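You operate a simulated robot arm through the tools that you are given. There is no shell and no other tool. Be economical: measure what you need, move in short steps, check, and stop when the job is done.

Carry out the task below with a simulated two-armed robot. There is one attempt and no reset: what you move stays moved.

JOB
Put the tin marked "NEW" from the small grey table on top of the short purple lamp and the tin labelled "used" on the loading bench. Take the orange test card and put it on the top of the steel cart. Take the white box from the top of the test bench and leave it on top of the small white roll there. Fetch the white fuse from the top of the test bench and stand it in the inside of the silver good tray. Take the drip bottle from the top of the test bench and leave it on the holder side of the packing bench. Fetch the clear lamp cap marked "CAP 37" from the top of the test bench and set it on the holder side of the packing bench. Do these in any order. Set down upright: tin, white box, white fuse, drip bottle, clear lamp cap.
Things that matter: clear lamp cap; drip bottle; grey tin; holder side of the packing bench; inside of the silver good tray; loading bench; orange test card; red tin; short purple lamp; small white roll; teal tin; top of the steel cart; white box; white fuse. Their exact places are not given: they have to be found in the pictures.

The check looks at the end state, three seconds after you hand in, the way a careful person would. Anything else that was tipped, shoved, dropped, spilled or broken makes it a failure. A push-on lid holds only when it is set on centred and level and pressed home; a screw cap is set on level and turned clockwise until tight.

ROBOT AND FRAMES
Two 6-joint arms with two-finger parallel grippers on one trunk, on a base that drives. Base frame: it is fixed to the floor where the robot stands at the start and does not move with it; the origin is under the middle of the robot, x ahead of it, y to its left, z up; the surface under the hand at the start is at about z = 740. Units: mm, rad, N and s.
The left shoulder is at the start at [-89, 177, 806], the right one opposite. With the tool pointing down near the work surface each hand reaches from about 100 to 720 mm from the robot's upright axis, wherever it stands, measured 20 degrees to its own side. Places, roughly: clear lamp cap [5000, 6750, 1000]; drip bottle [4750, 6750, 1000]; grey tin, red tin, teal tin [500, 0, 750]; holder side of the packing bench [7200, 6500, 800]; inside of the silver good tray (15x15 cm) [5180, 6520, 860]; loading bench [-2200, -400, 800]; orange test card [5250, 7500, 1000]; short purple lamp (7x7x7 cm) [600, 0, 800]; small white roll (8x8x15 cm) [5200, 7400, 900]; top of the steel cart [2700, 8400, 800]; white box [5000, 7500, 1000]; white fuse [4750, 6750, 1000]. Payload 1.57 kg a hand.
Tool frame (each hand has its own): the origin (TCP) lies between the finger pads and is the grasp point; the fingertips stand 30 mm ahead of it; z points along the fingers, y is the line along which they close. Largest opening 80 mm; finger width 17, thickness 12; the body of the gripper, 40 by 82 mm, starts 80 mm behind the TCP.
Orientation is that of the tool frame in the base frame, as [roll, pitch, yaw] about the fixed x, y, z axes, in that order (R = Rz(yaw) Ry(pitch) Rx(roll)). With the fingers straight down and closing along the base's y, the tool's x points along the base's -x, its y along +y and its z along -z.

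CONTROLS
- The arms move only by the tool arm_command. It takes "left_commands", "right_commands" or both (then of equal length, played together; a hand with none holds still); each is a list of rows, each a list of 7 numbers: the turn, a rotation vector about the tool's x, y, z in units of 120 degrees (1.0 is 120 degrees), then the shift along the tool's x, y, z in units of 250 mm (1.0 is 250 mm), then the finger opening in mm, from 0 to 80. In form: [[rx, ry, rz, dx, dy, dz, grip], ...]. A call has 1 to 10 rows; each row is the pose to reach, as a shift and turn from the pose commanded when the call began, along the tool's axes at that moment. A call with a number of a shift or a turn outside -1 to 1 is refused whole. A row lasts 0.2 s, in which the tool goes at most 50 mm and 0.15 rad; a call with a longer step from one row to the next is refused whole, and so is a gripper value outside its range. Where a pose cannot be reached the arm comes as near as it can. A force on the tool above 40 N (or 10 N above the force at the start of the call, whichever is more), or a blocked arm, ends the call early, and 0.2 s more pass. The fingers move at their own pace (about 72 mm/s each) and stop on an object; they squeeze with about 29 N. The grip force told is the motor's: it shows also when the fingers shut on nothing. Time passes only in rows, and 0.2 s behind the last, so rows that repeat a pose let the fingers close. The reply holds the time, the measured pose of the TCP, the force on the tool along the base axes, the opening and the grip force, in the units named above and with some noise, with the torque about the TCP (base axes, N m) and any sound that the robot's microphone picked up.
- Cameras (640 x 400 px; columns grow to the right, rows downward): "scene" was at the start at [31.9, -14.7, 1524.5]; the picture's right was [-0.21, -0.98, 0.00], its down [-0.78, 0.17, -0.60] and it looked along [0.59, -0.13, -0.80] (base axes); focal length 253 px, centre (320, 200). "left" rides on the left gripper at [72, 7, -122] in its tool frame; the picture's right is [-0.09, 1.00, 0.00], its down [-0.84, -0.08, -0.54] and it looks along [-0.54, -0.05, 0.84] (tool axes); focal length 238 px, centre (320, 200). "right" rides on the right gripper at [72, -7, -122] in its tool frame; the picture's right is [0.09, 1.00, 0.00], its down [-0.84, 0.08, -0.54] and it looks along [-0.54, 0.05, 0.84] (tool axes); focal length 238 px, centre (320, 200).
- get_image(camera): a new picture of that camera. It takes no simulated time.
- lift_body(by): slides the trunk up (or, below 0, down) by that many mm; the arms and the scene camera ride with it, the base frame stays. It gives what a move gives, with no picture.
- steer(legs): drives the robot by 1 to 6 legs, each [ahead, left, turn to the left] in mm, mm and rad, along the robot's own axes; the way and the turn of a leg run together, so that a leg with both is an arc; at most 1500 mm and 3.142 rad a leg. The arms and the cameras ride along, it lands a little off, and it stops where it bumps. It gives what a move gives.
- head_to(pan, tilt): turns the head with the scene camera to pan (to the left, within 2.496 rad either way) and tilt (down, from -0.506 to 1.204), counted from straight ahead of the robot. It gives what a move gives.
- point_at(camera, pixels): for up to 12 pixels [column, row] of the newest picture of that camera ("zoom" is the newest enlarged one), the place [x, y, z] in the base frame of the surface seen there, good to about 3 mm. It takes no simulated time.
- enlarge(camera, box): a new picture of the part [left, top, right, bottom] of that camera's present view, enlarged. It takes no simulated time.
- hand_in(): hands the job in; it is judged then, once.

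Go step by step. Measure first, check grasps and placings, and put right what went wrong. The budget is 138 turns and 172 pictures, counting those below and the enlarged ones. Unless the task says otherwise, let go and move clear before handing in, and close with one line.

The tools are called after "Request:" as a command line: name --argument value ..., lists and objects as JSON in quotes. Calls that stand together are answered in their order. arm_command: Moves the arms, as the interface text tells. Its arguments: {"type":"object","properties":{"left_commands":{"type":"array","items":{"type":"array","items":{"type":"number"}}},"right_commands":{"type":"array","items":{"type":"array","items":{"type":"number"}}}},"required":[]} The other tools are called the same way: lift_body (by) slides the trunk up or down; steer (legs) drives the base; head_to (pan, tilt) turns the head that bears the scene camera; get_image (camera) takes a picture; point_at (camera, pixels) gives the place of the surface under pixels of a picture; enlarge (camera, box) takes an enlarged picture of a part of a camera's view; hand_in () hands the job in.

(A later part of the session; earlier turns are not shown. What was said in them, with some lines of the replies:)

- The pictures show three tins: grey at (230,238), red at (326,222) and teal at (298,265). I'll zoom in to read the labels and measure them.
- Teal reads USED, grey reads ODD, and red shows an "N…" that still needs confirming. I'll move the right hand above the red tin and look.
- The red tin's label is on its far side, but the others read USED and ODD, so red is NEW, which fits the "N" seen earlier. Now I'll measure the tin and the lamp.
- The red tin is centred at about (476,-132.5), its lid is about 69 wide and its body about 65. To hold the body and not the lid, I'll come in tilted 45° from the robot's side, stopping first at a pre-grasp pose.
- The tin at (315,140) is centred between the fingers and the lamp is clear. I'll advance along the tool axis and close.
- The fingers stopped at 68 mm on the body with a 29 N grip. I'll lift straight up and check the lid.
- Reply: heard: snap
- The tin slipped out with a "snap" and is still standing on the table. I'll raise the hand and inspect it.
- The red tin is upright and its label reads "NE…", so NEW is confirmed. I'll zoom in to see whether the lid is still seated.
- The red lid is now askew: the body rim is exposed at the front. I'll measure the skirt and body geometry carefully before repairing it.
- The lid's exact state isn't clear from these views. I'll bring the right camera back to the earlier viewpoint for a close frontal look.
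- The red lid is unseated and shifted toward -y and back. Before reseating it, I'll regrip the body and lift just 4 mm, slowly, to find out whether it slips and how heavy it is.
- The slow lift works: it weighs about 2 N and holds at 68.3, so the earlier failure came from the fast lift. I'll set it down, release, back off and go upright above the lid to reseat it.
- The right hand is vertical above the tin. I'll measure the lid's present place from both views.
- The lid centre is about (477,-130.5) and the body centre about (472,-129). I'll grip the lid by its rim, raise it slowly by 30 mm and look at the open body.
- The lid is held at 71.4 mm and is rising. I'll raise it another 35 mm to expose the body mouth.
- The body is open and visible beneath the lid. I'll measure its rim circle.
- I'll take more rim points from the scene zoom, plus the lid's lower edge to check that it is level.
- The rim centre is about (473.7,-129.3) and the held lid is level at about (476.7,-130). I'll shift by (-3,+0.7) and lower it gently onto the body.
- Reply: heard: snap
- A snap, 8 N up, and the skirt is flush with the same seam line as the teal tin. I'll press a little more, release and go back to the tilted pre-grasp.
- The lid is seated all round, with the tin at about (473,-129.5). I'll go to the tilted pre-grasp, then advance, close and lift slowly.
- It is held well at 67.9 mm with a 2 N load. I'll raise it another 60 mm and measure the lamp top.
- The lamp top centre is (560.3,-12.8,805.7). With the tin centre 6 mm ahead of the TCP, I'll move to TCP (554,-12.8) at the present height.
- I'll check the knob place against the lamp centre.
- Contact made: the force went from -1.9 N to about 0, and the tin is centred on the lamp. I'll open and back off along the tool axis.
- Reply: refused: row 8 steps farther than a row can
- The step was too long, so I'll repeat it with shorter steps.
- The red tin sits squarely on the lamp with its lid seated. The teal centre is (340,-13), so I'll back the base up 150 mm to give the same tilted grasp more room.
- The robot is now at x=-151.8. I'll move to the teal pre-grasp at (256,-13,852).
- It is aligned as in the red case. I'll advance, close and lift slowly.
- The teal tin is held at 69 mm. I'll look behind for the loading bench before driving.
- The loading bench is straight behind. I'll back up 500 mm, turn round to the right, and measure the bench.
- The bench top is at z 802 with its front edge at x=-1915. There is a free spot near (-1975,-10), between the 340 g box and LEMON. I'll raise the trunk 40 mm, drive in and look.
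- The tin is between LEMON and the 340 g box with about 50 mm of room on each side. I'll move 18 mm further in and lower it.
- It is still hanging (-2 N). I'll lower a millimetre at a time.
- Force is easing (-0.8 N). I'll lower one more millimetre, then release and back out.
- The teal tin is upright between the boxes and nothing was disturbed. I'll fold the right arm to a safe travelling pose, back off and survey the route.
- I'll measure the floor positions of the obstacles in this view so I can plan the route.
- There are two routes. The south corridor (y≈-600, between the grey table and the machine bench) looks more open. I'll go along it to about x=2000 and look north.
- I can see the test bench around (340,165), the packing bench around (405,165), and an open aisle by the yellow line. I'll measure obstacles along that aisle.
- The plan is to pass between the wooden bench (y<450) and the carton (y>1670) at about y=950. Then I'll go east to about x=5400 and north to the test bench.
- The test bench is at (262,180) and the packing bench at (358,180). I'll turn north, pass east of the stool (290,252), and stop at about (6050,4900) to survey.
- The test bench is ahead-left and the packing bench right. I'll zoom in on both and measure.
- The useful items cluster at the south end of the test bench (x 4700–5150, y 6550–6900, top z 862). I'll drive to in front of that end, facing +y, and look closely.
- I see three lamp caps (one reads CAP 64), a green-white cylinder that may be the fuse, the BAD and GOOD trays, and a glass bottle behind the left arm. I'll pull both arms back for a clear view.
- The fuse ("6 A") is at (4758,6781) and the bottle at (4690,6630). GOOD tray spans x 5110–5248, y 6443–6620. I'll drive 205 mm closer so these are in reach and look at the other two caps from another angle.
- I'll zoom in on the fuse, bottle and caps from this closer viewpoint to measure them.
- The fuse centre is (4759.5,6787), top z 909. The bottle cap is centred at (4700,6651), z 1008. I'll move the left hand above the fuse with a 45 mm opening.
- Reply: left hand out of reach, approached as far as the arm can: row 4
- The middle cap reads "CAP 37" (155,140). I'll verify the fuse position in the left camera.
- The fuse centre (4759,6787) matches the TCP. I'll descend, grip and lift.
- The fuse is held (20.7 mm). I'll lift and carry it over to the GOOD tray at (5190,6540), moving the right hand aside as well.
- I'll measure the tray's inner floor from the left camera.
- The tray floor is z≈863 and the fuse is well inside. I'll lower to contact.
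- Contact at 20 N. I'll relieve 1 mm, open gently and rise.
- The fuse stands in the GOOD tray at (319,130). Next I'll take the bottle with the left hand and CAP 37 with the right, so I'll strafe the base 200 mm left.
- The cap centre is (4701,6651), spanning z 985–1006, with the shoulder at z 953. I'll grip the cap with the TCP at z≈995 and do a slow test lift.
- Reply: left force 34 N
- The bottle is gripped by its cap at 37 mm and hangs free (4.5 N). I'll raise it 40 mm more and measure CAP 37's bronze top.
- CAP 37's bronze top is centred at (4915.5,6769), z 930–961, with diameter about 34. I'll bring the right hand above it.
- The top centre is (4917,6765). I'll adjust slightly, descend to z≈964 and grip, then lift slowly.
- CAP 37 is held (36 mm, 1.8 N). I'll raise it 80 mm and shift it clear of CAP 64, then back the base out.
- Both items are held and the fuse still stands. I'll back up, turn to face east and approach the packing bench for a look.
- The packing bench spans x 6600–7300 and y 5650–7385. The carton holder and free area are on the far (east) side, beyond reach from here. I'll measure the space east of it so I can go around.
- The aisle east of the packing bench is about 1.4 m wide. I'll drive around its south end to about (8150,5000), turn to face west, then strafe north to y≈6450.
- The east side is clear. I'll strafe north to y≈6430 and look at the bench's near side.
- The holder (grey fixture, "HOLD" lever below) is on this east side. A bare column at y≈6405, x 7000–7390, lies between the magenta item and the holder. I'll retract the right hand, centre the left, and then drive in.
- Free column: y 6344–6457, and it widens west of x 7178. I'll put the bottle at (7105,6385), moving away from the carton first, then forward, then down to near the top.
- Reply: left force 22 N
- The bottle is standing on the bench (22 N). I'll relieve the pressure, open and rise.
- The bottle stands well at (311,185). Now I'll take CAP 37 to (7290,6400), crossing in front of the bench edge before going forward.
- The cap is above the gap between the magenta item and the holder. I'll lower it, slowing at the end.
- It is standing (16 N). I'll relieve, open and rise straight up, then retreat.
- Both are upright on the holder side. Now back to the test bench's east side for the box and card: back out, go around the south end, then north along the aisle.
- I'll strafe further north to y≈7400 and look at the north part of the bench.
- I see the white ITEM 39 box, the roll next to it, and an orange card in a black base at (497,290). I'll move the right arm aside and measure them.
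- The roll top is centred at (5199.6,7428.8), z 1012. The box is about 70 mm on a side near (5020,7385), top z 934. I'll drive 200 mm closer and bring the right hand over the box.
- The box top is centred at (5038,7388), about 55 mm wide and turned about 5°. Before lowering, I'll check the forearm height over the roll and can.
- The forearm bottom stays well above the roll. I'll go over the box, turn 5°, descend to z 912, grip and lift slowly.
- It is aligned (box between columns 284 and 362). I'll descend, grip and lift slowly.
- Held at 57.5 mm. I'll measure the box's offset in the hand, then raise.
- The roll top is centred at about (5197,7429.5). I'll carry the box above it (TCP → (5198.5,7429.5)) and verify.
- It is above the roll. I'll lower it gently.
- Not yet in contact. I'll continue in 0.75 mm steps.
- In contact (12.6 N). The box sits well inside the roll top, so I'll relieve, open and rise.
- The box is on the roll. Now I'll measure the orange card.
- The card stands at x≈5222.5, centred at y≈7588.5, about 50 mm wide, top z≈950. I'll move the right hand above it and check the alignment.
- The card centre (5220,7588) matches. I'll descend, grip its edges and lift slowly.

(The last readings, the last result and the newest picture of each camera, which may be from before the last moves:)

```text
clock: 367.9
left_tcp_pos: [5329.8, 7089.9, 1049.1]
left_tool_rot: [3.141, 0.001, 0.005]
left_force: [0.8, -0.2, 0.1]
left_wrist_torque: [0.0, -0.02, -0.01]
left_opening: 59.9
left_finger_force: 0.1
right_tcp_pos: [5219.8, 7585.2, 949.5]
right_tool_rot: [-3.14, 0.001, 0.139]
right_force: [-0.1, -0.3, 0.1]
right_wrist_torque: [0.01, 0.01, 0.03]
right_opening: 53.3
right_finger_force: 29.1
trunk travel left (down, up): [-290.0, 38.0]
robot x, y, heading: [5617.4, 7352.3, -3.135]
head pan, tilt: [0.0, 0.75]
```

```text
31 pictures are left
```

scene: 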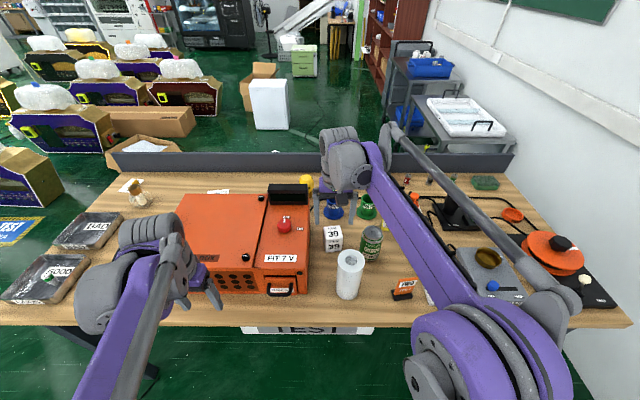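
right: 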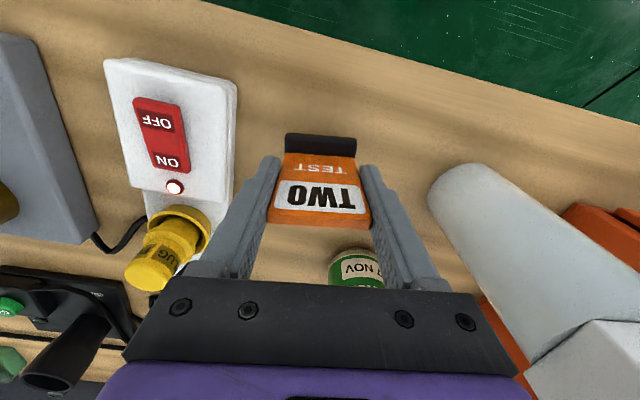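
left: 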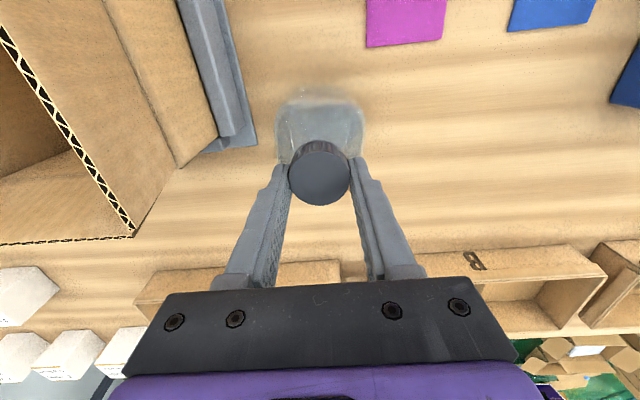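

The card is held (53 mm) together with its base. I'll raise and retract it, then back away from the bench.

Request:
arm_command --right_commands '[[0, 0, 0, 0, 0, -0.08, 30], [0, 0, 0, 0.0, 0, -0.18, 30], [0, 0, 0, 0.05, 0, -0.28, 30], [0, 0, 0, 0.15, 0, -0.36, 30], [0, 0, 0, 0.25, 0, -0.4, 30], [0, 0, 0, 0.3, 0, -0.4, 30]]'

Request:
steer --legs '[[-220, 0, 0], [0, 1300, 0]]'

Request:
steer --legs '[[0, 480, 0]]'

Request:
head_to --pan -0.25 --tilt 0.4

Request:
get_image --camera "scene"

```text
clock: 369.2
left_tcp_pos: [5329.8, 7089.9, 1048.5]
left_tool_rot: [-3.141, 0.001, 0.004]
left_force: [0.0, 0.3, -0.2]
left_wrist_torque: [-0.01, 0.0, -0.04]
left_opening: 59.7
left_finger_force: 0.1
right_tcp_pos: [5295.0, 7595.7, 1048.4]
right_tool_rot: [-3.141, -0.001, 0.137]
right_force: [-0.1, -0.2, -0.4]
right_wrist_torque: [0.02, 0.0, -0.01]
right_opening: 53.4
right_finger_force: 28.7
trunk travel left (down, up): [-290.0, 38.0]
robot x, y, heading: [5615.3, 7351.4, -3.137]
head pan, tilt: [0.0, 0.75]
```

```text
clock: 382.4
left_tcp_pos: [5556.1, 5767.0, 1047.3]
left_tool_rot: [3.141, 0.0, 0.006]
left_force: [0.5, -0.1, 0.0]
left_wrist_torque: [0.0, 0.0, -0.01]
left_opening: 59.9
left_finger_force: 0.1
right_tcp_pos: [5521.7, 6272.3, 1049.1]
right_tool_rot: [3.141, 0.0, 0.136]
right_force: [-0.4, 0.6, -1.0]
right_wrist_torque: [0.01, -0.01, -0.03]
right_opening: 53.3
right_finger_force: 29.3
trunk travel left (down, up): [-290.0, 38.0]
robot x, y, heading: [5844.9, 6025.9, -3.136]
head pan, tilt: [0.0, 0.75]
```

```text
clock: 387.1
left_tcp_pos: [5559.4, 5289.0, 1048.8]
left_tool_rot: [-3.141, 0.0, 0.003]
left_force: [0.6, 0.0, -0.1]
left_wrist_torque: [0.0, 0.0, 0.01]
left_opening: 60.1
left_finger_force: 0.1
right_tcp_pos: [5524.6, 5794.4, 1048.4]
right_tool_rot: [-3.141, 0.0, 0.134]
right_force: [0.1, -0.4, -1.2]
right_wrist_torque: [0.0, 0.02, 0.01]
right_opening: 53.2
right_finger_force: 29.0
trunk travel left (down, up): [-290.0, 38.0]
robot x, y, heading: [5846.7, 5549.3, -3.14]
head pan, tilt: [0.0, 0.75]
```

```text
clock: 387.9
left_tcp_pos: [5559.0, 5288.6, 1049.8]
left_tool_rot: [-3.141, -0.001, 0.003]
left_force: [-0.1, -0.4, -0.6]
left_wrist_torque: [-0.01, 0.0, 0.01]
left_opening: 60.0
left_finger_force: 0.1
right_tcp_pos: [5524.4, 5794.4, 1048.1]
right_tool_rot: [3.141, 0.0, 0.135]
right_force: [-0.1, -0.2, -0.8]
right_wrist_torque: [0.0, 0.02, 0.01]
right_opening: 53.2
right_finger_force: 29.3
trunk travel left (down, up): [-290.0, 38.0]
robot x, y, heading: [5848.3, 5544.8, -3.135]
head pan, tilt: [-0.25, 0.4]
```

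```text
30 pictures are left
```

scene: 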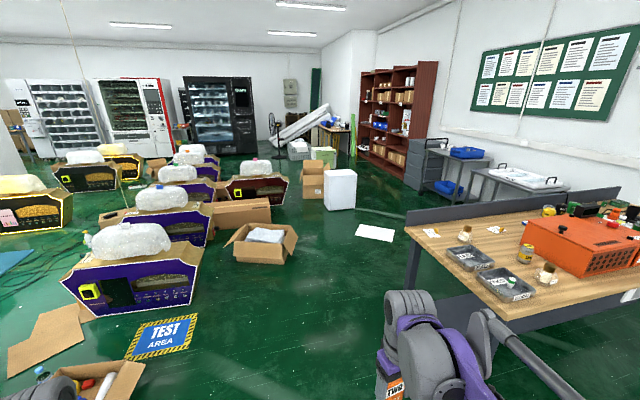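

Request:
point_at --camera "scene" --pixels '[[325, 209], [354, 208], [290, 255], [240, 262], [375, 238], [358, 236], [411, 286], [448, 204], [488, 160], [455, 153], [540, 187], [400, 240]]'

Request:
enlarge --camera "scene" --box '[400, 120, 580, 220]'

Request:
point_at --camera "zoom" --pixels '[[130, 110], [185, 135], [250, 105], [320, 140], [195, 110], [160, 115], [300, 165], [300, 190], [280, 170]]'

```text
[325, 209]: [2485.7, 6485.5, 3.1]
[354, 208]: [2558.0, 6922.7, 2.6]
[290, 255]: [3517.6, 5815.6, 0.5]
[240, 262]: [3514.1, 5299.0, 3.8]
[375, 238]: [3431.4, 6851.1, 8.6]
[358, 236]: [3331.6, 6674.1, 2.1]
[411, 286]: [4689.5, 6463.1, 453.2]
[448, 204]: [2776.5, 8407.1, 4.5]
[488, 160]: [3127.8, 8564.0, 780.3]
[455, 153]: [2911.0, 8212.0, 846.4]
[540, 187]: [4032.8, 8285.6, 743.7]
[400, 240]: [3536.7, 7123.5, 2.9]
```

```text
3.56 times, centred on (490, 170) of scene
```

zoom: 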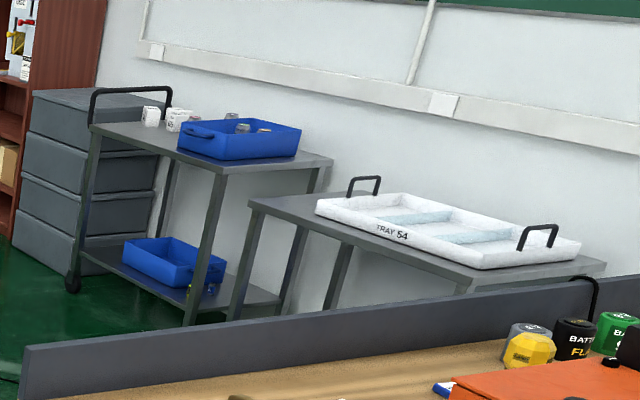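

```text
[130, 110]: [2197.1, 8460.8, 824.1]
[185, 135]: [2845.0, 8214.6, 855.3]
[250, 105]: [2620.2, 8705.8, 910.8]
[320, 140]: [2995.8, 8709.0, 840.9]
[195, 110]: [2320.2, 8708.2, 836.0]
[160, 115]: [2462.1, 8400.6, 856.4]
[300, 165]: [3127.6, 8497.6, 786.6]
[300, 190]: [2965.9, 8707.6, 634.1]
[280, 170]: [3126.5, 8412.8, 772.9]
```

The cart with the blue tray is at x 2270–3130, y 8150–8560, z≈782. My route is west, then north between the floor carton and the test bench, then diagonally to about (2750,7650).

Request:
steer --legs '[[800, 0, 0], [800, 0, 0], [0, 0, -1.571], [1000, 250, 0], [500, 150, 0]]'

Request:
steer --legs '[[550, 1000, 0]]'

Request:
head_to --pan 0.0 --tilt 0.6

Request:
get_image --camera "scene"

```text
clock: 407.5
left_tcp_pos: [3585.7, 7347.2, 1049.5]
left_tool_rot: [3.141, 0.0, -1.572]
left_force: [0.0, -0.6, 0.8]
left_wrist_torque: [-0.01, 0.03, 0.02]
left_opening: 60.0
left_finger_force: 0.1
right_tcp_pos: [4092.2, 7379.2, 1048.6]
right_tool_rot: [-3.141, -0.001, -1.443]
right_force: [0.6, 0.1, -0.8]
right_wrist_torque: [0.01, 0.02, -0.03]
right_opening: 53.3
right_finger_force: 28.6
trunk travel left (down, up): [-290.0, 38.0]
robot x, y, heading: [3843.0, 7052.8, 1.567]
head pan, tilt: [-0.25, 0.4]
```

```text
clock: 416.6
left_tcp_pos: [2585.3, 7884.0, 1049.3]
left_tool_rot: [-3.141, 0.0, -1.568]
left_force: [1.0, 0.2, -0.5]
left_wrist_torque: [-0.01, -0.02, -0.05]
left_opening: 60.1
left_finger_force: 0.1
right_tcp_pos: [3092.2, 7920.2, 1048.9]
right_tool_rot: [-3.139, -0.001, -1.438]
right_force: [-1.1, -0.4, -0.2]
right_wrist_torque: [0.02, 0.0, -0.04]
right_opening: 53.3
right_finger_force: 28.7
trunk travel left (down, up): [-290.0, 38.0]
robot x, y, heading: [2847.4, 7594.1, 1.572]
head pan, tilt: [-0.25, 0.4]
```

```text
clock: 417.4
left_tcp_pos: [2585.7, 7886.2, 1049.0]
left_tool_rot: [3.141, -0.001, -1.568]
left_force: [0.2, -0.5, -1.5]
left_wrist_torque: [-0.02, -0.01, -0.03]
left_opening: 59.8
left_finger_force: 0.1
right_tcp_pos: [3092.2, 7919.4, 1049.2]
right_tool_rot: [3.141, 0.0, -1.438]
right_force: [0.1, -0.5, -0.3]
right_wrist_torque: [0.0, -0.01, -0.02]
right_opening: 53.3
right_finger_force: 29.4
trunk travel left (down, up): [-290.0, 38.0]
robot x, y, heading: [2843.7, 7594.4, 1.575]
head pan, tilt: [0.0, 0.6]
```

```text
28 pictures are left
```

scene: 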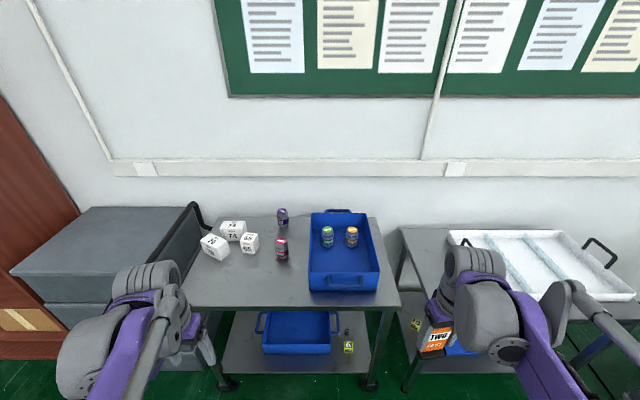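

This is the cart, with bare top around (250,282). I'll measure it.

Request:
point_at --camera "scene" --pixels '[[190, 305], [395, 305], [250, 282], [285, 285], [215, 257], [250, 253], [282, 260], [308, 285], [305, 292], [230, 270], [270, 300], [205, 235]]'

```text
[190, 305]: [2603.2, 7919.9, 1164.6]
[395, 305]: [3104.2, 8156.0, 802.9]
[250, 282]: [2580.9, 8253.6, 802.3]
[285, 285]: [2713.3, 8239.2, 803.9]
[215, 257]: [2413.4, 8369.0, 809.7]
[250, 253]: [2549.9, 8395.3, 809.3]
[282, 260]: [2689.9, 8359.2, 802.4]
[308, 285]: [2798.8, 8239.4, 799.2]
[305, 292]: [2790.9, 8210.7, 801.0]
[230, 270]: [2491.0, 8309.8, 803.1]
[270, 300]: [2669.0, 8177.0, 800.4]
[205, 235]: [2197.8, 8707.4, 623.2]
```

The free spot is (2640,8235), top z 802. I'll strafe left 200 and advance 200, then move the arm.

Request:
steer --legs '[[200, 200, 0]]'

```text
clock: 419.7
left_tcp_pos: [2387.9, 8085.2, 1047.5]
left_tool_rot: [-3.14, 0.0, -1.574]
left_force: [-0.2, -0.9, 0.1]
left_wrist_torque: [-0.01, 0.0, 0.0]
left_opening: 60.3
left_finger_force: 0.0
right_tcp_pos: [2894.7, 8117.5, 1049.2]
right_tool_rot: [-3.141, 0.0, -1.442]
right_force: [-0.1, 1.0, 0.2]
right_wrist_torque: [0.02, -0.01, -0.03]
right_opening: 53.4
right_finger_force: 29.2
trunk travel left (down, up): [-290.0, 38.0]
robot x, y, heading: [2645.9, 7797.6, 1.573]
head pan, tilt: [0.0, 0.6]
```

Request:
arm_command --right_commands '[[0, 0, 0, -0.06, 0.1, 0, 30], [0, 0, 0, -0.14, 0.22, 0, 30], [0, 0, 0, -0.22, 0.34, 0, 30], [0, 0, 0, -0.3, 0.46, 0, 30], [0, 0, 0, -0.38, 0.6, 0, 30], [0, 0, 0, -0.46, 0.74, 0, 30], [0, 0, 0, -0.54, 0.86, 0, 30], [0, 0, 0, -0.597, 0.95, 0, 30], [0, 0, 0, -0.597, 0.95, 0, 30]]'

Request:
arm_command --right_commands '[[0, 0, 0, 0, 0, 0.15, 30], [0, 0, 0, 0, 0, 0.3, 30], [0, 0, 0, 0, 0, 0.45, 30], [0, 0, 0, 0, 0, 0.6, 30], [0, 0, 0, 0, 0, 0.66, 30], [0, 0, 0, 0, 0, 0.66, 30]]'

Request:
get_image --camera "right"

Request:
enlarge --camera "scene" --box '[200, 200, 440, 380]'

```text
clock: 421.7
left_tcp_pos: [2389.1, 8084.3, 1047.0]
left_tool_rot: [-3.142, 0.0, -1.575]
left_force: [-0.2, 0.2, 0.7]
left_wrist_torque: [0.0, 0.02, 0.03]
left_opening: 60.1
left_finger_force: 0.0
right_tcp_pos: [2640.7, 8235.7, 1047.7]
right_tool_rot: [3.14, 0.0, -1.442]
right_force: [-0.1, -0.4, -1.0]
right_wrist_torque: [0.0, -0.02, 0.0]
right_opening: 53.2
right_finger_force: 29.0
trunk travel left (down, up): [-290.0, 38.0]
robot x, y, heading: [2648.2, 7798.6, 1.567]
head pan, tilt: [0.0, 0.6]
```

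```text
clock: 423.1
left_tcp_pos: [2389.0, 8085.9, 1048.6]
left_tool_rot: [3.141, 0.0, -1.574]
left_force: [0.4, 0.4, 0.0]
left_wrist_torque: [0.01, -0.01, 0.01]
left_opening: 60.0
left_finger_force: 0.0
right_tcp_pos: [2643.0, 8235.6, 884.1]
right_tool_rot: [-3.141, 0.001, -1.443]
right_force: [-0.1, 0.1, -0.7]
right_wrist_torque: [-0.01, -0.02, 0.02]
right_opening: 53.1
right_finger_force: 29.0
trunk travel left (down, up): [-290.0, 38.0]
robot x, y, heading: [2647.7, 7793.7, 1.569]
head pan, tilt: [0.0, 0.6]
```

```text
27 pictures are left
```

right: 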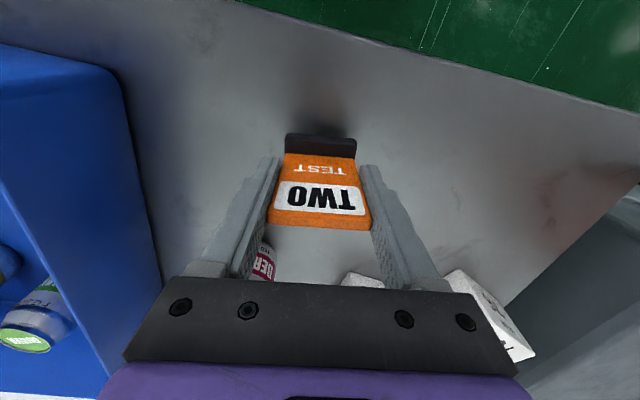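

```text
2.22 times, centred on (320, 290) of scene
```

zoom: 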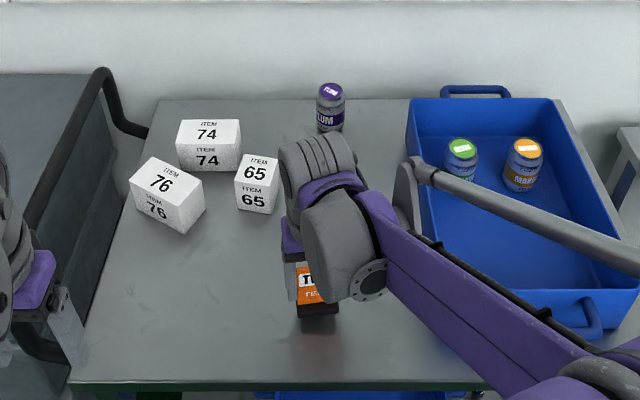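

It is positioned over bare cart top. I'll lower the last 19 mm gently.

Request:
arm_command --right_commands '[[0, 0, 0, 0, 0, 0.04, 30], [0, 0, 0, 0, 0, 0.06, 30], [0, 0, 0, 0, 0, 0.068, 30], [0, 0, 0, 0, 0, 0.074, 30], [0, 0, 0, 0, 0, 0.078, 30], [0, 0, 0, 0, 0, 0.078, 30]]'

```text
clock: 424.5
left_tcp_pos: [2390.1, 8084.7, 1048.2]
left_tool_rot: [3.141, 0.001, -1.574]
left_force: [0.3, -0.1, -0.4]
left_wrist_torque: [-0.02, -0.01, 0.0]
left_opening: 60.2
left_finger_force: 0.0
right_tcp_pos: [2640.7, 8237.3, 865.2]
right_tool_rot: [-3.141, 0.0, -1.441]
right_force: [1.0, -0.2, -0.5]
right_wrist_torque: [0.01, 0.03, -0.01]
right_opening: 53.3
right_finger_force: 29.1
trunk travel left (down, up): [-290.0, 38.0]
robot x, y, heading: [2650.1, 7796.3, 1.569]
head pan, tilt: [0.0, 0.6]
```

Request:
arm_command --right_commands '[[0, 0, 0, 0, 0, 0.004, 30], [0, 0, 0, 0, 0, 0.008, 30], [0, 0, 0, 0, 0, 0.008, 30]]'

```text
clock: 425.3
left_tcp_pos: [2387.8, 8085.9, 1048.9]
left_tool_rot: [3.141, 0.003, -1.574]
left_force: [0.1, -0.6, 0.1]
left_wrist_torque: [0.02, -0.02, -0.02]
left_opening: 60.2
left_finger_force: 0.0
right_tcp_pos: [2640.1, 8235.2, 862.5]
right_tool_rot: [3.142, 0.002, -1.441]
right_force: [2.6, 3.6, 22.4]
right_wrist_torque: [0.1, -0.06, 0.0]
right_opening: 53.1
right_finger_force: 29.5
trunk travel left (down, up): [-290.0, 38.0]
robot x, y, heading: [2645.3, 7798.0, 1.569]
head pan, tilt: [0.0, 0.6]
```

The card touches the top (22 N). I'll relieve, open and rise.

Request:
arm_command --right_commands '[[0, 0, 0, 0, 0, -0.004, 30], [0, 0, 0, 0, 0, -0.006, 30], [0, 0, 0, 0, 0, -0.006, 60], [0, 0, 0, 0, 0, -0.006, 72], [0, 0, 0, 0, 0, -0.006, 76], [0, 0, 0, 0, 0, -0.1, 76], [0, 0, 0, 0, 0, -0.25, 76], [0, 0, 0, 0, 0, -0.44, 76], [0, 0, 0, 0.05, 0, -0.6, 76]]'

Request:
arm_command --right_commands '[[0, 0, 0, 0.12, -0.1, 0, 76], [0, 0, 0, 0.24, -0.2, 0, 76], [0, 0, 0, 0.36, -0.3, 0, 76], [0, 0, 0, 0.48, -0.4, 0, 76], [0, 0, 0, 0.6, -0.5, 0, 76]]'

Request:
enlarge --camera "scene" --box '[200, 200, 440, 380]'

```text
clock: 427.3
left_tcp_pos: [2389.5, 8085.4, 1048.6]
left_tool_rot: [-3.141, -0.001, -1.575]
left_force: [0.5, -0.2, 0.3]
left_wrist_torque: [0.02, 0.01, 0.0]
left_opening: 60.1
left_finger_force: 0.1
right_tcp_pos: [2642.0, 8223.2, 1013.8]
right_tool_rot: [-3.141, -0.001, -1.442]
right_force: [0.3, -0.1, 0.1]
right_wrist_torque: [0.0, 0.0, 0.01]
right_opening: 76.0
right_finger_force: 0.0
trunk travel left (down, up): [-290.0, 38.0]
robot x, y, heading: [2643.1, 7796.7, 1.566]
head pan, tilt: [0.0, 0.6]
```

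```text
clock: 428.5
left_tcp_pos: [2388.9, 8084.1, 1049.7]
left_tool_rot: [3.14, 0.002, -1.574]
left_force: [-1.0, 0.1, 0.6]
left_wrist_torque: [0.03, 0.01, -0.04]
left_opening: 59.6
left_finger_force: 0.0
right_tcp_pos: [2786.6, 8088.6, 1010.8]
right_tool_rot: [3.141, -0.001, -1.44]
right_force: [-0.5, 0.2, -0.5]
right_wrist_torque: [0.0, 0.0, -0.02]
right_opening: 76.0
right_finger_force: 0.1
trunk travel left (down, up): [-290.0, 38.0]
robot x, y, heading: [2643.8, 7797.4, 1.569]
head pan, tilt: [0.0, 0.6]
```

```text
2.22 times, centred on (320, 290) of scene
```

zoom: 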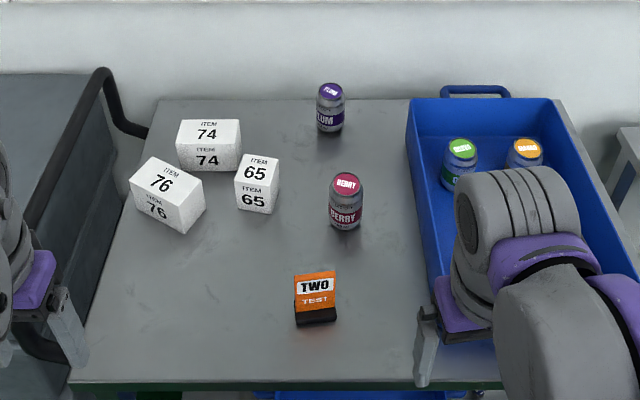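

The card stands on the cart, and every placing has been checked. I'll back the robot clear and hand in.

Request:
steer --legs '[[-250, 0, 0]]'

Request:
hand_in

```text
clock: 430.4
left_tcp_pos: [2388.7, 7838.6, 1048.2]
left_tool_rot: [3.141, -0.001, -1.578]
left_force: [-0.2, 0.1, -0.6]
left_wrist_torque: [-0.01, 0.03, -0.02]
left_opening: 60.0
left_finger_force: 0.1
right_tcp_pos: [2787.3, 7839.6, 1012.4]
right_tool_rot: [-3.141, 0.0, -1.445]
right_force: [0.4, -0.1, -1.4]
right_wrist_torque: [0.03, -0.02, 0.0]
right_opening: 75.9
right_finger_force: 0.1
trunk travel left (down, up): [-290.0, 38.0]
robot x, y, heading: [2646.1, 7547.6, 1.561]
head pan, tilt: [0.0, 0.6]
```

```text
The job is handed in.
```

All seven items are in their places and the job is handed in; the NEW tin's lid popped off during my first lift, and I pressed it back on until it snapped before putting the tin on the lamp.
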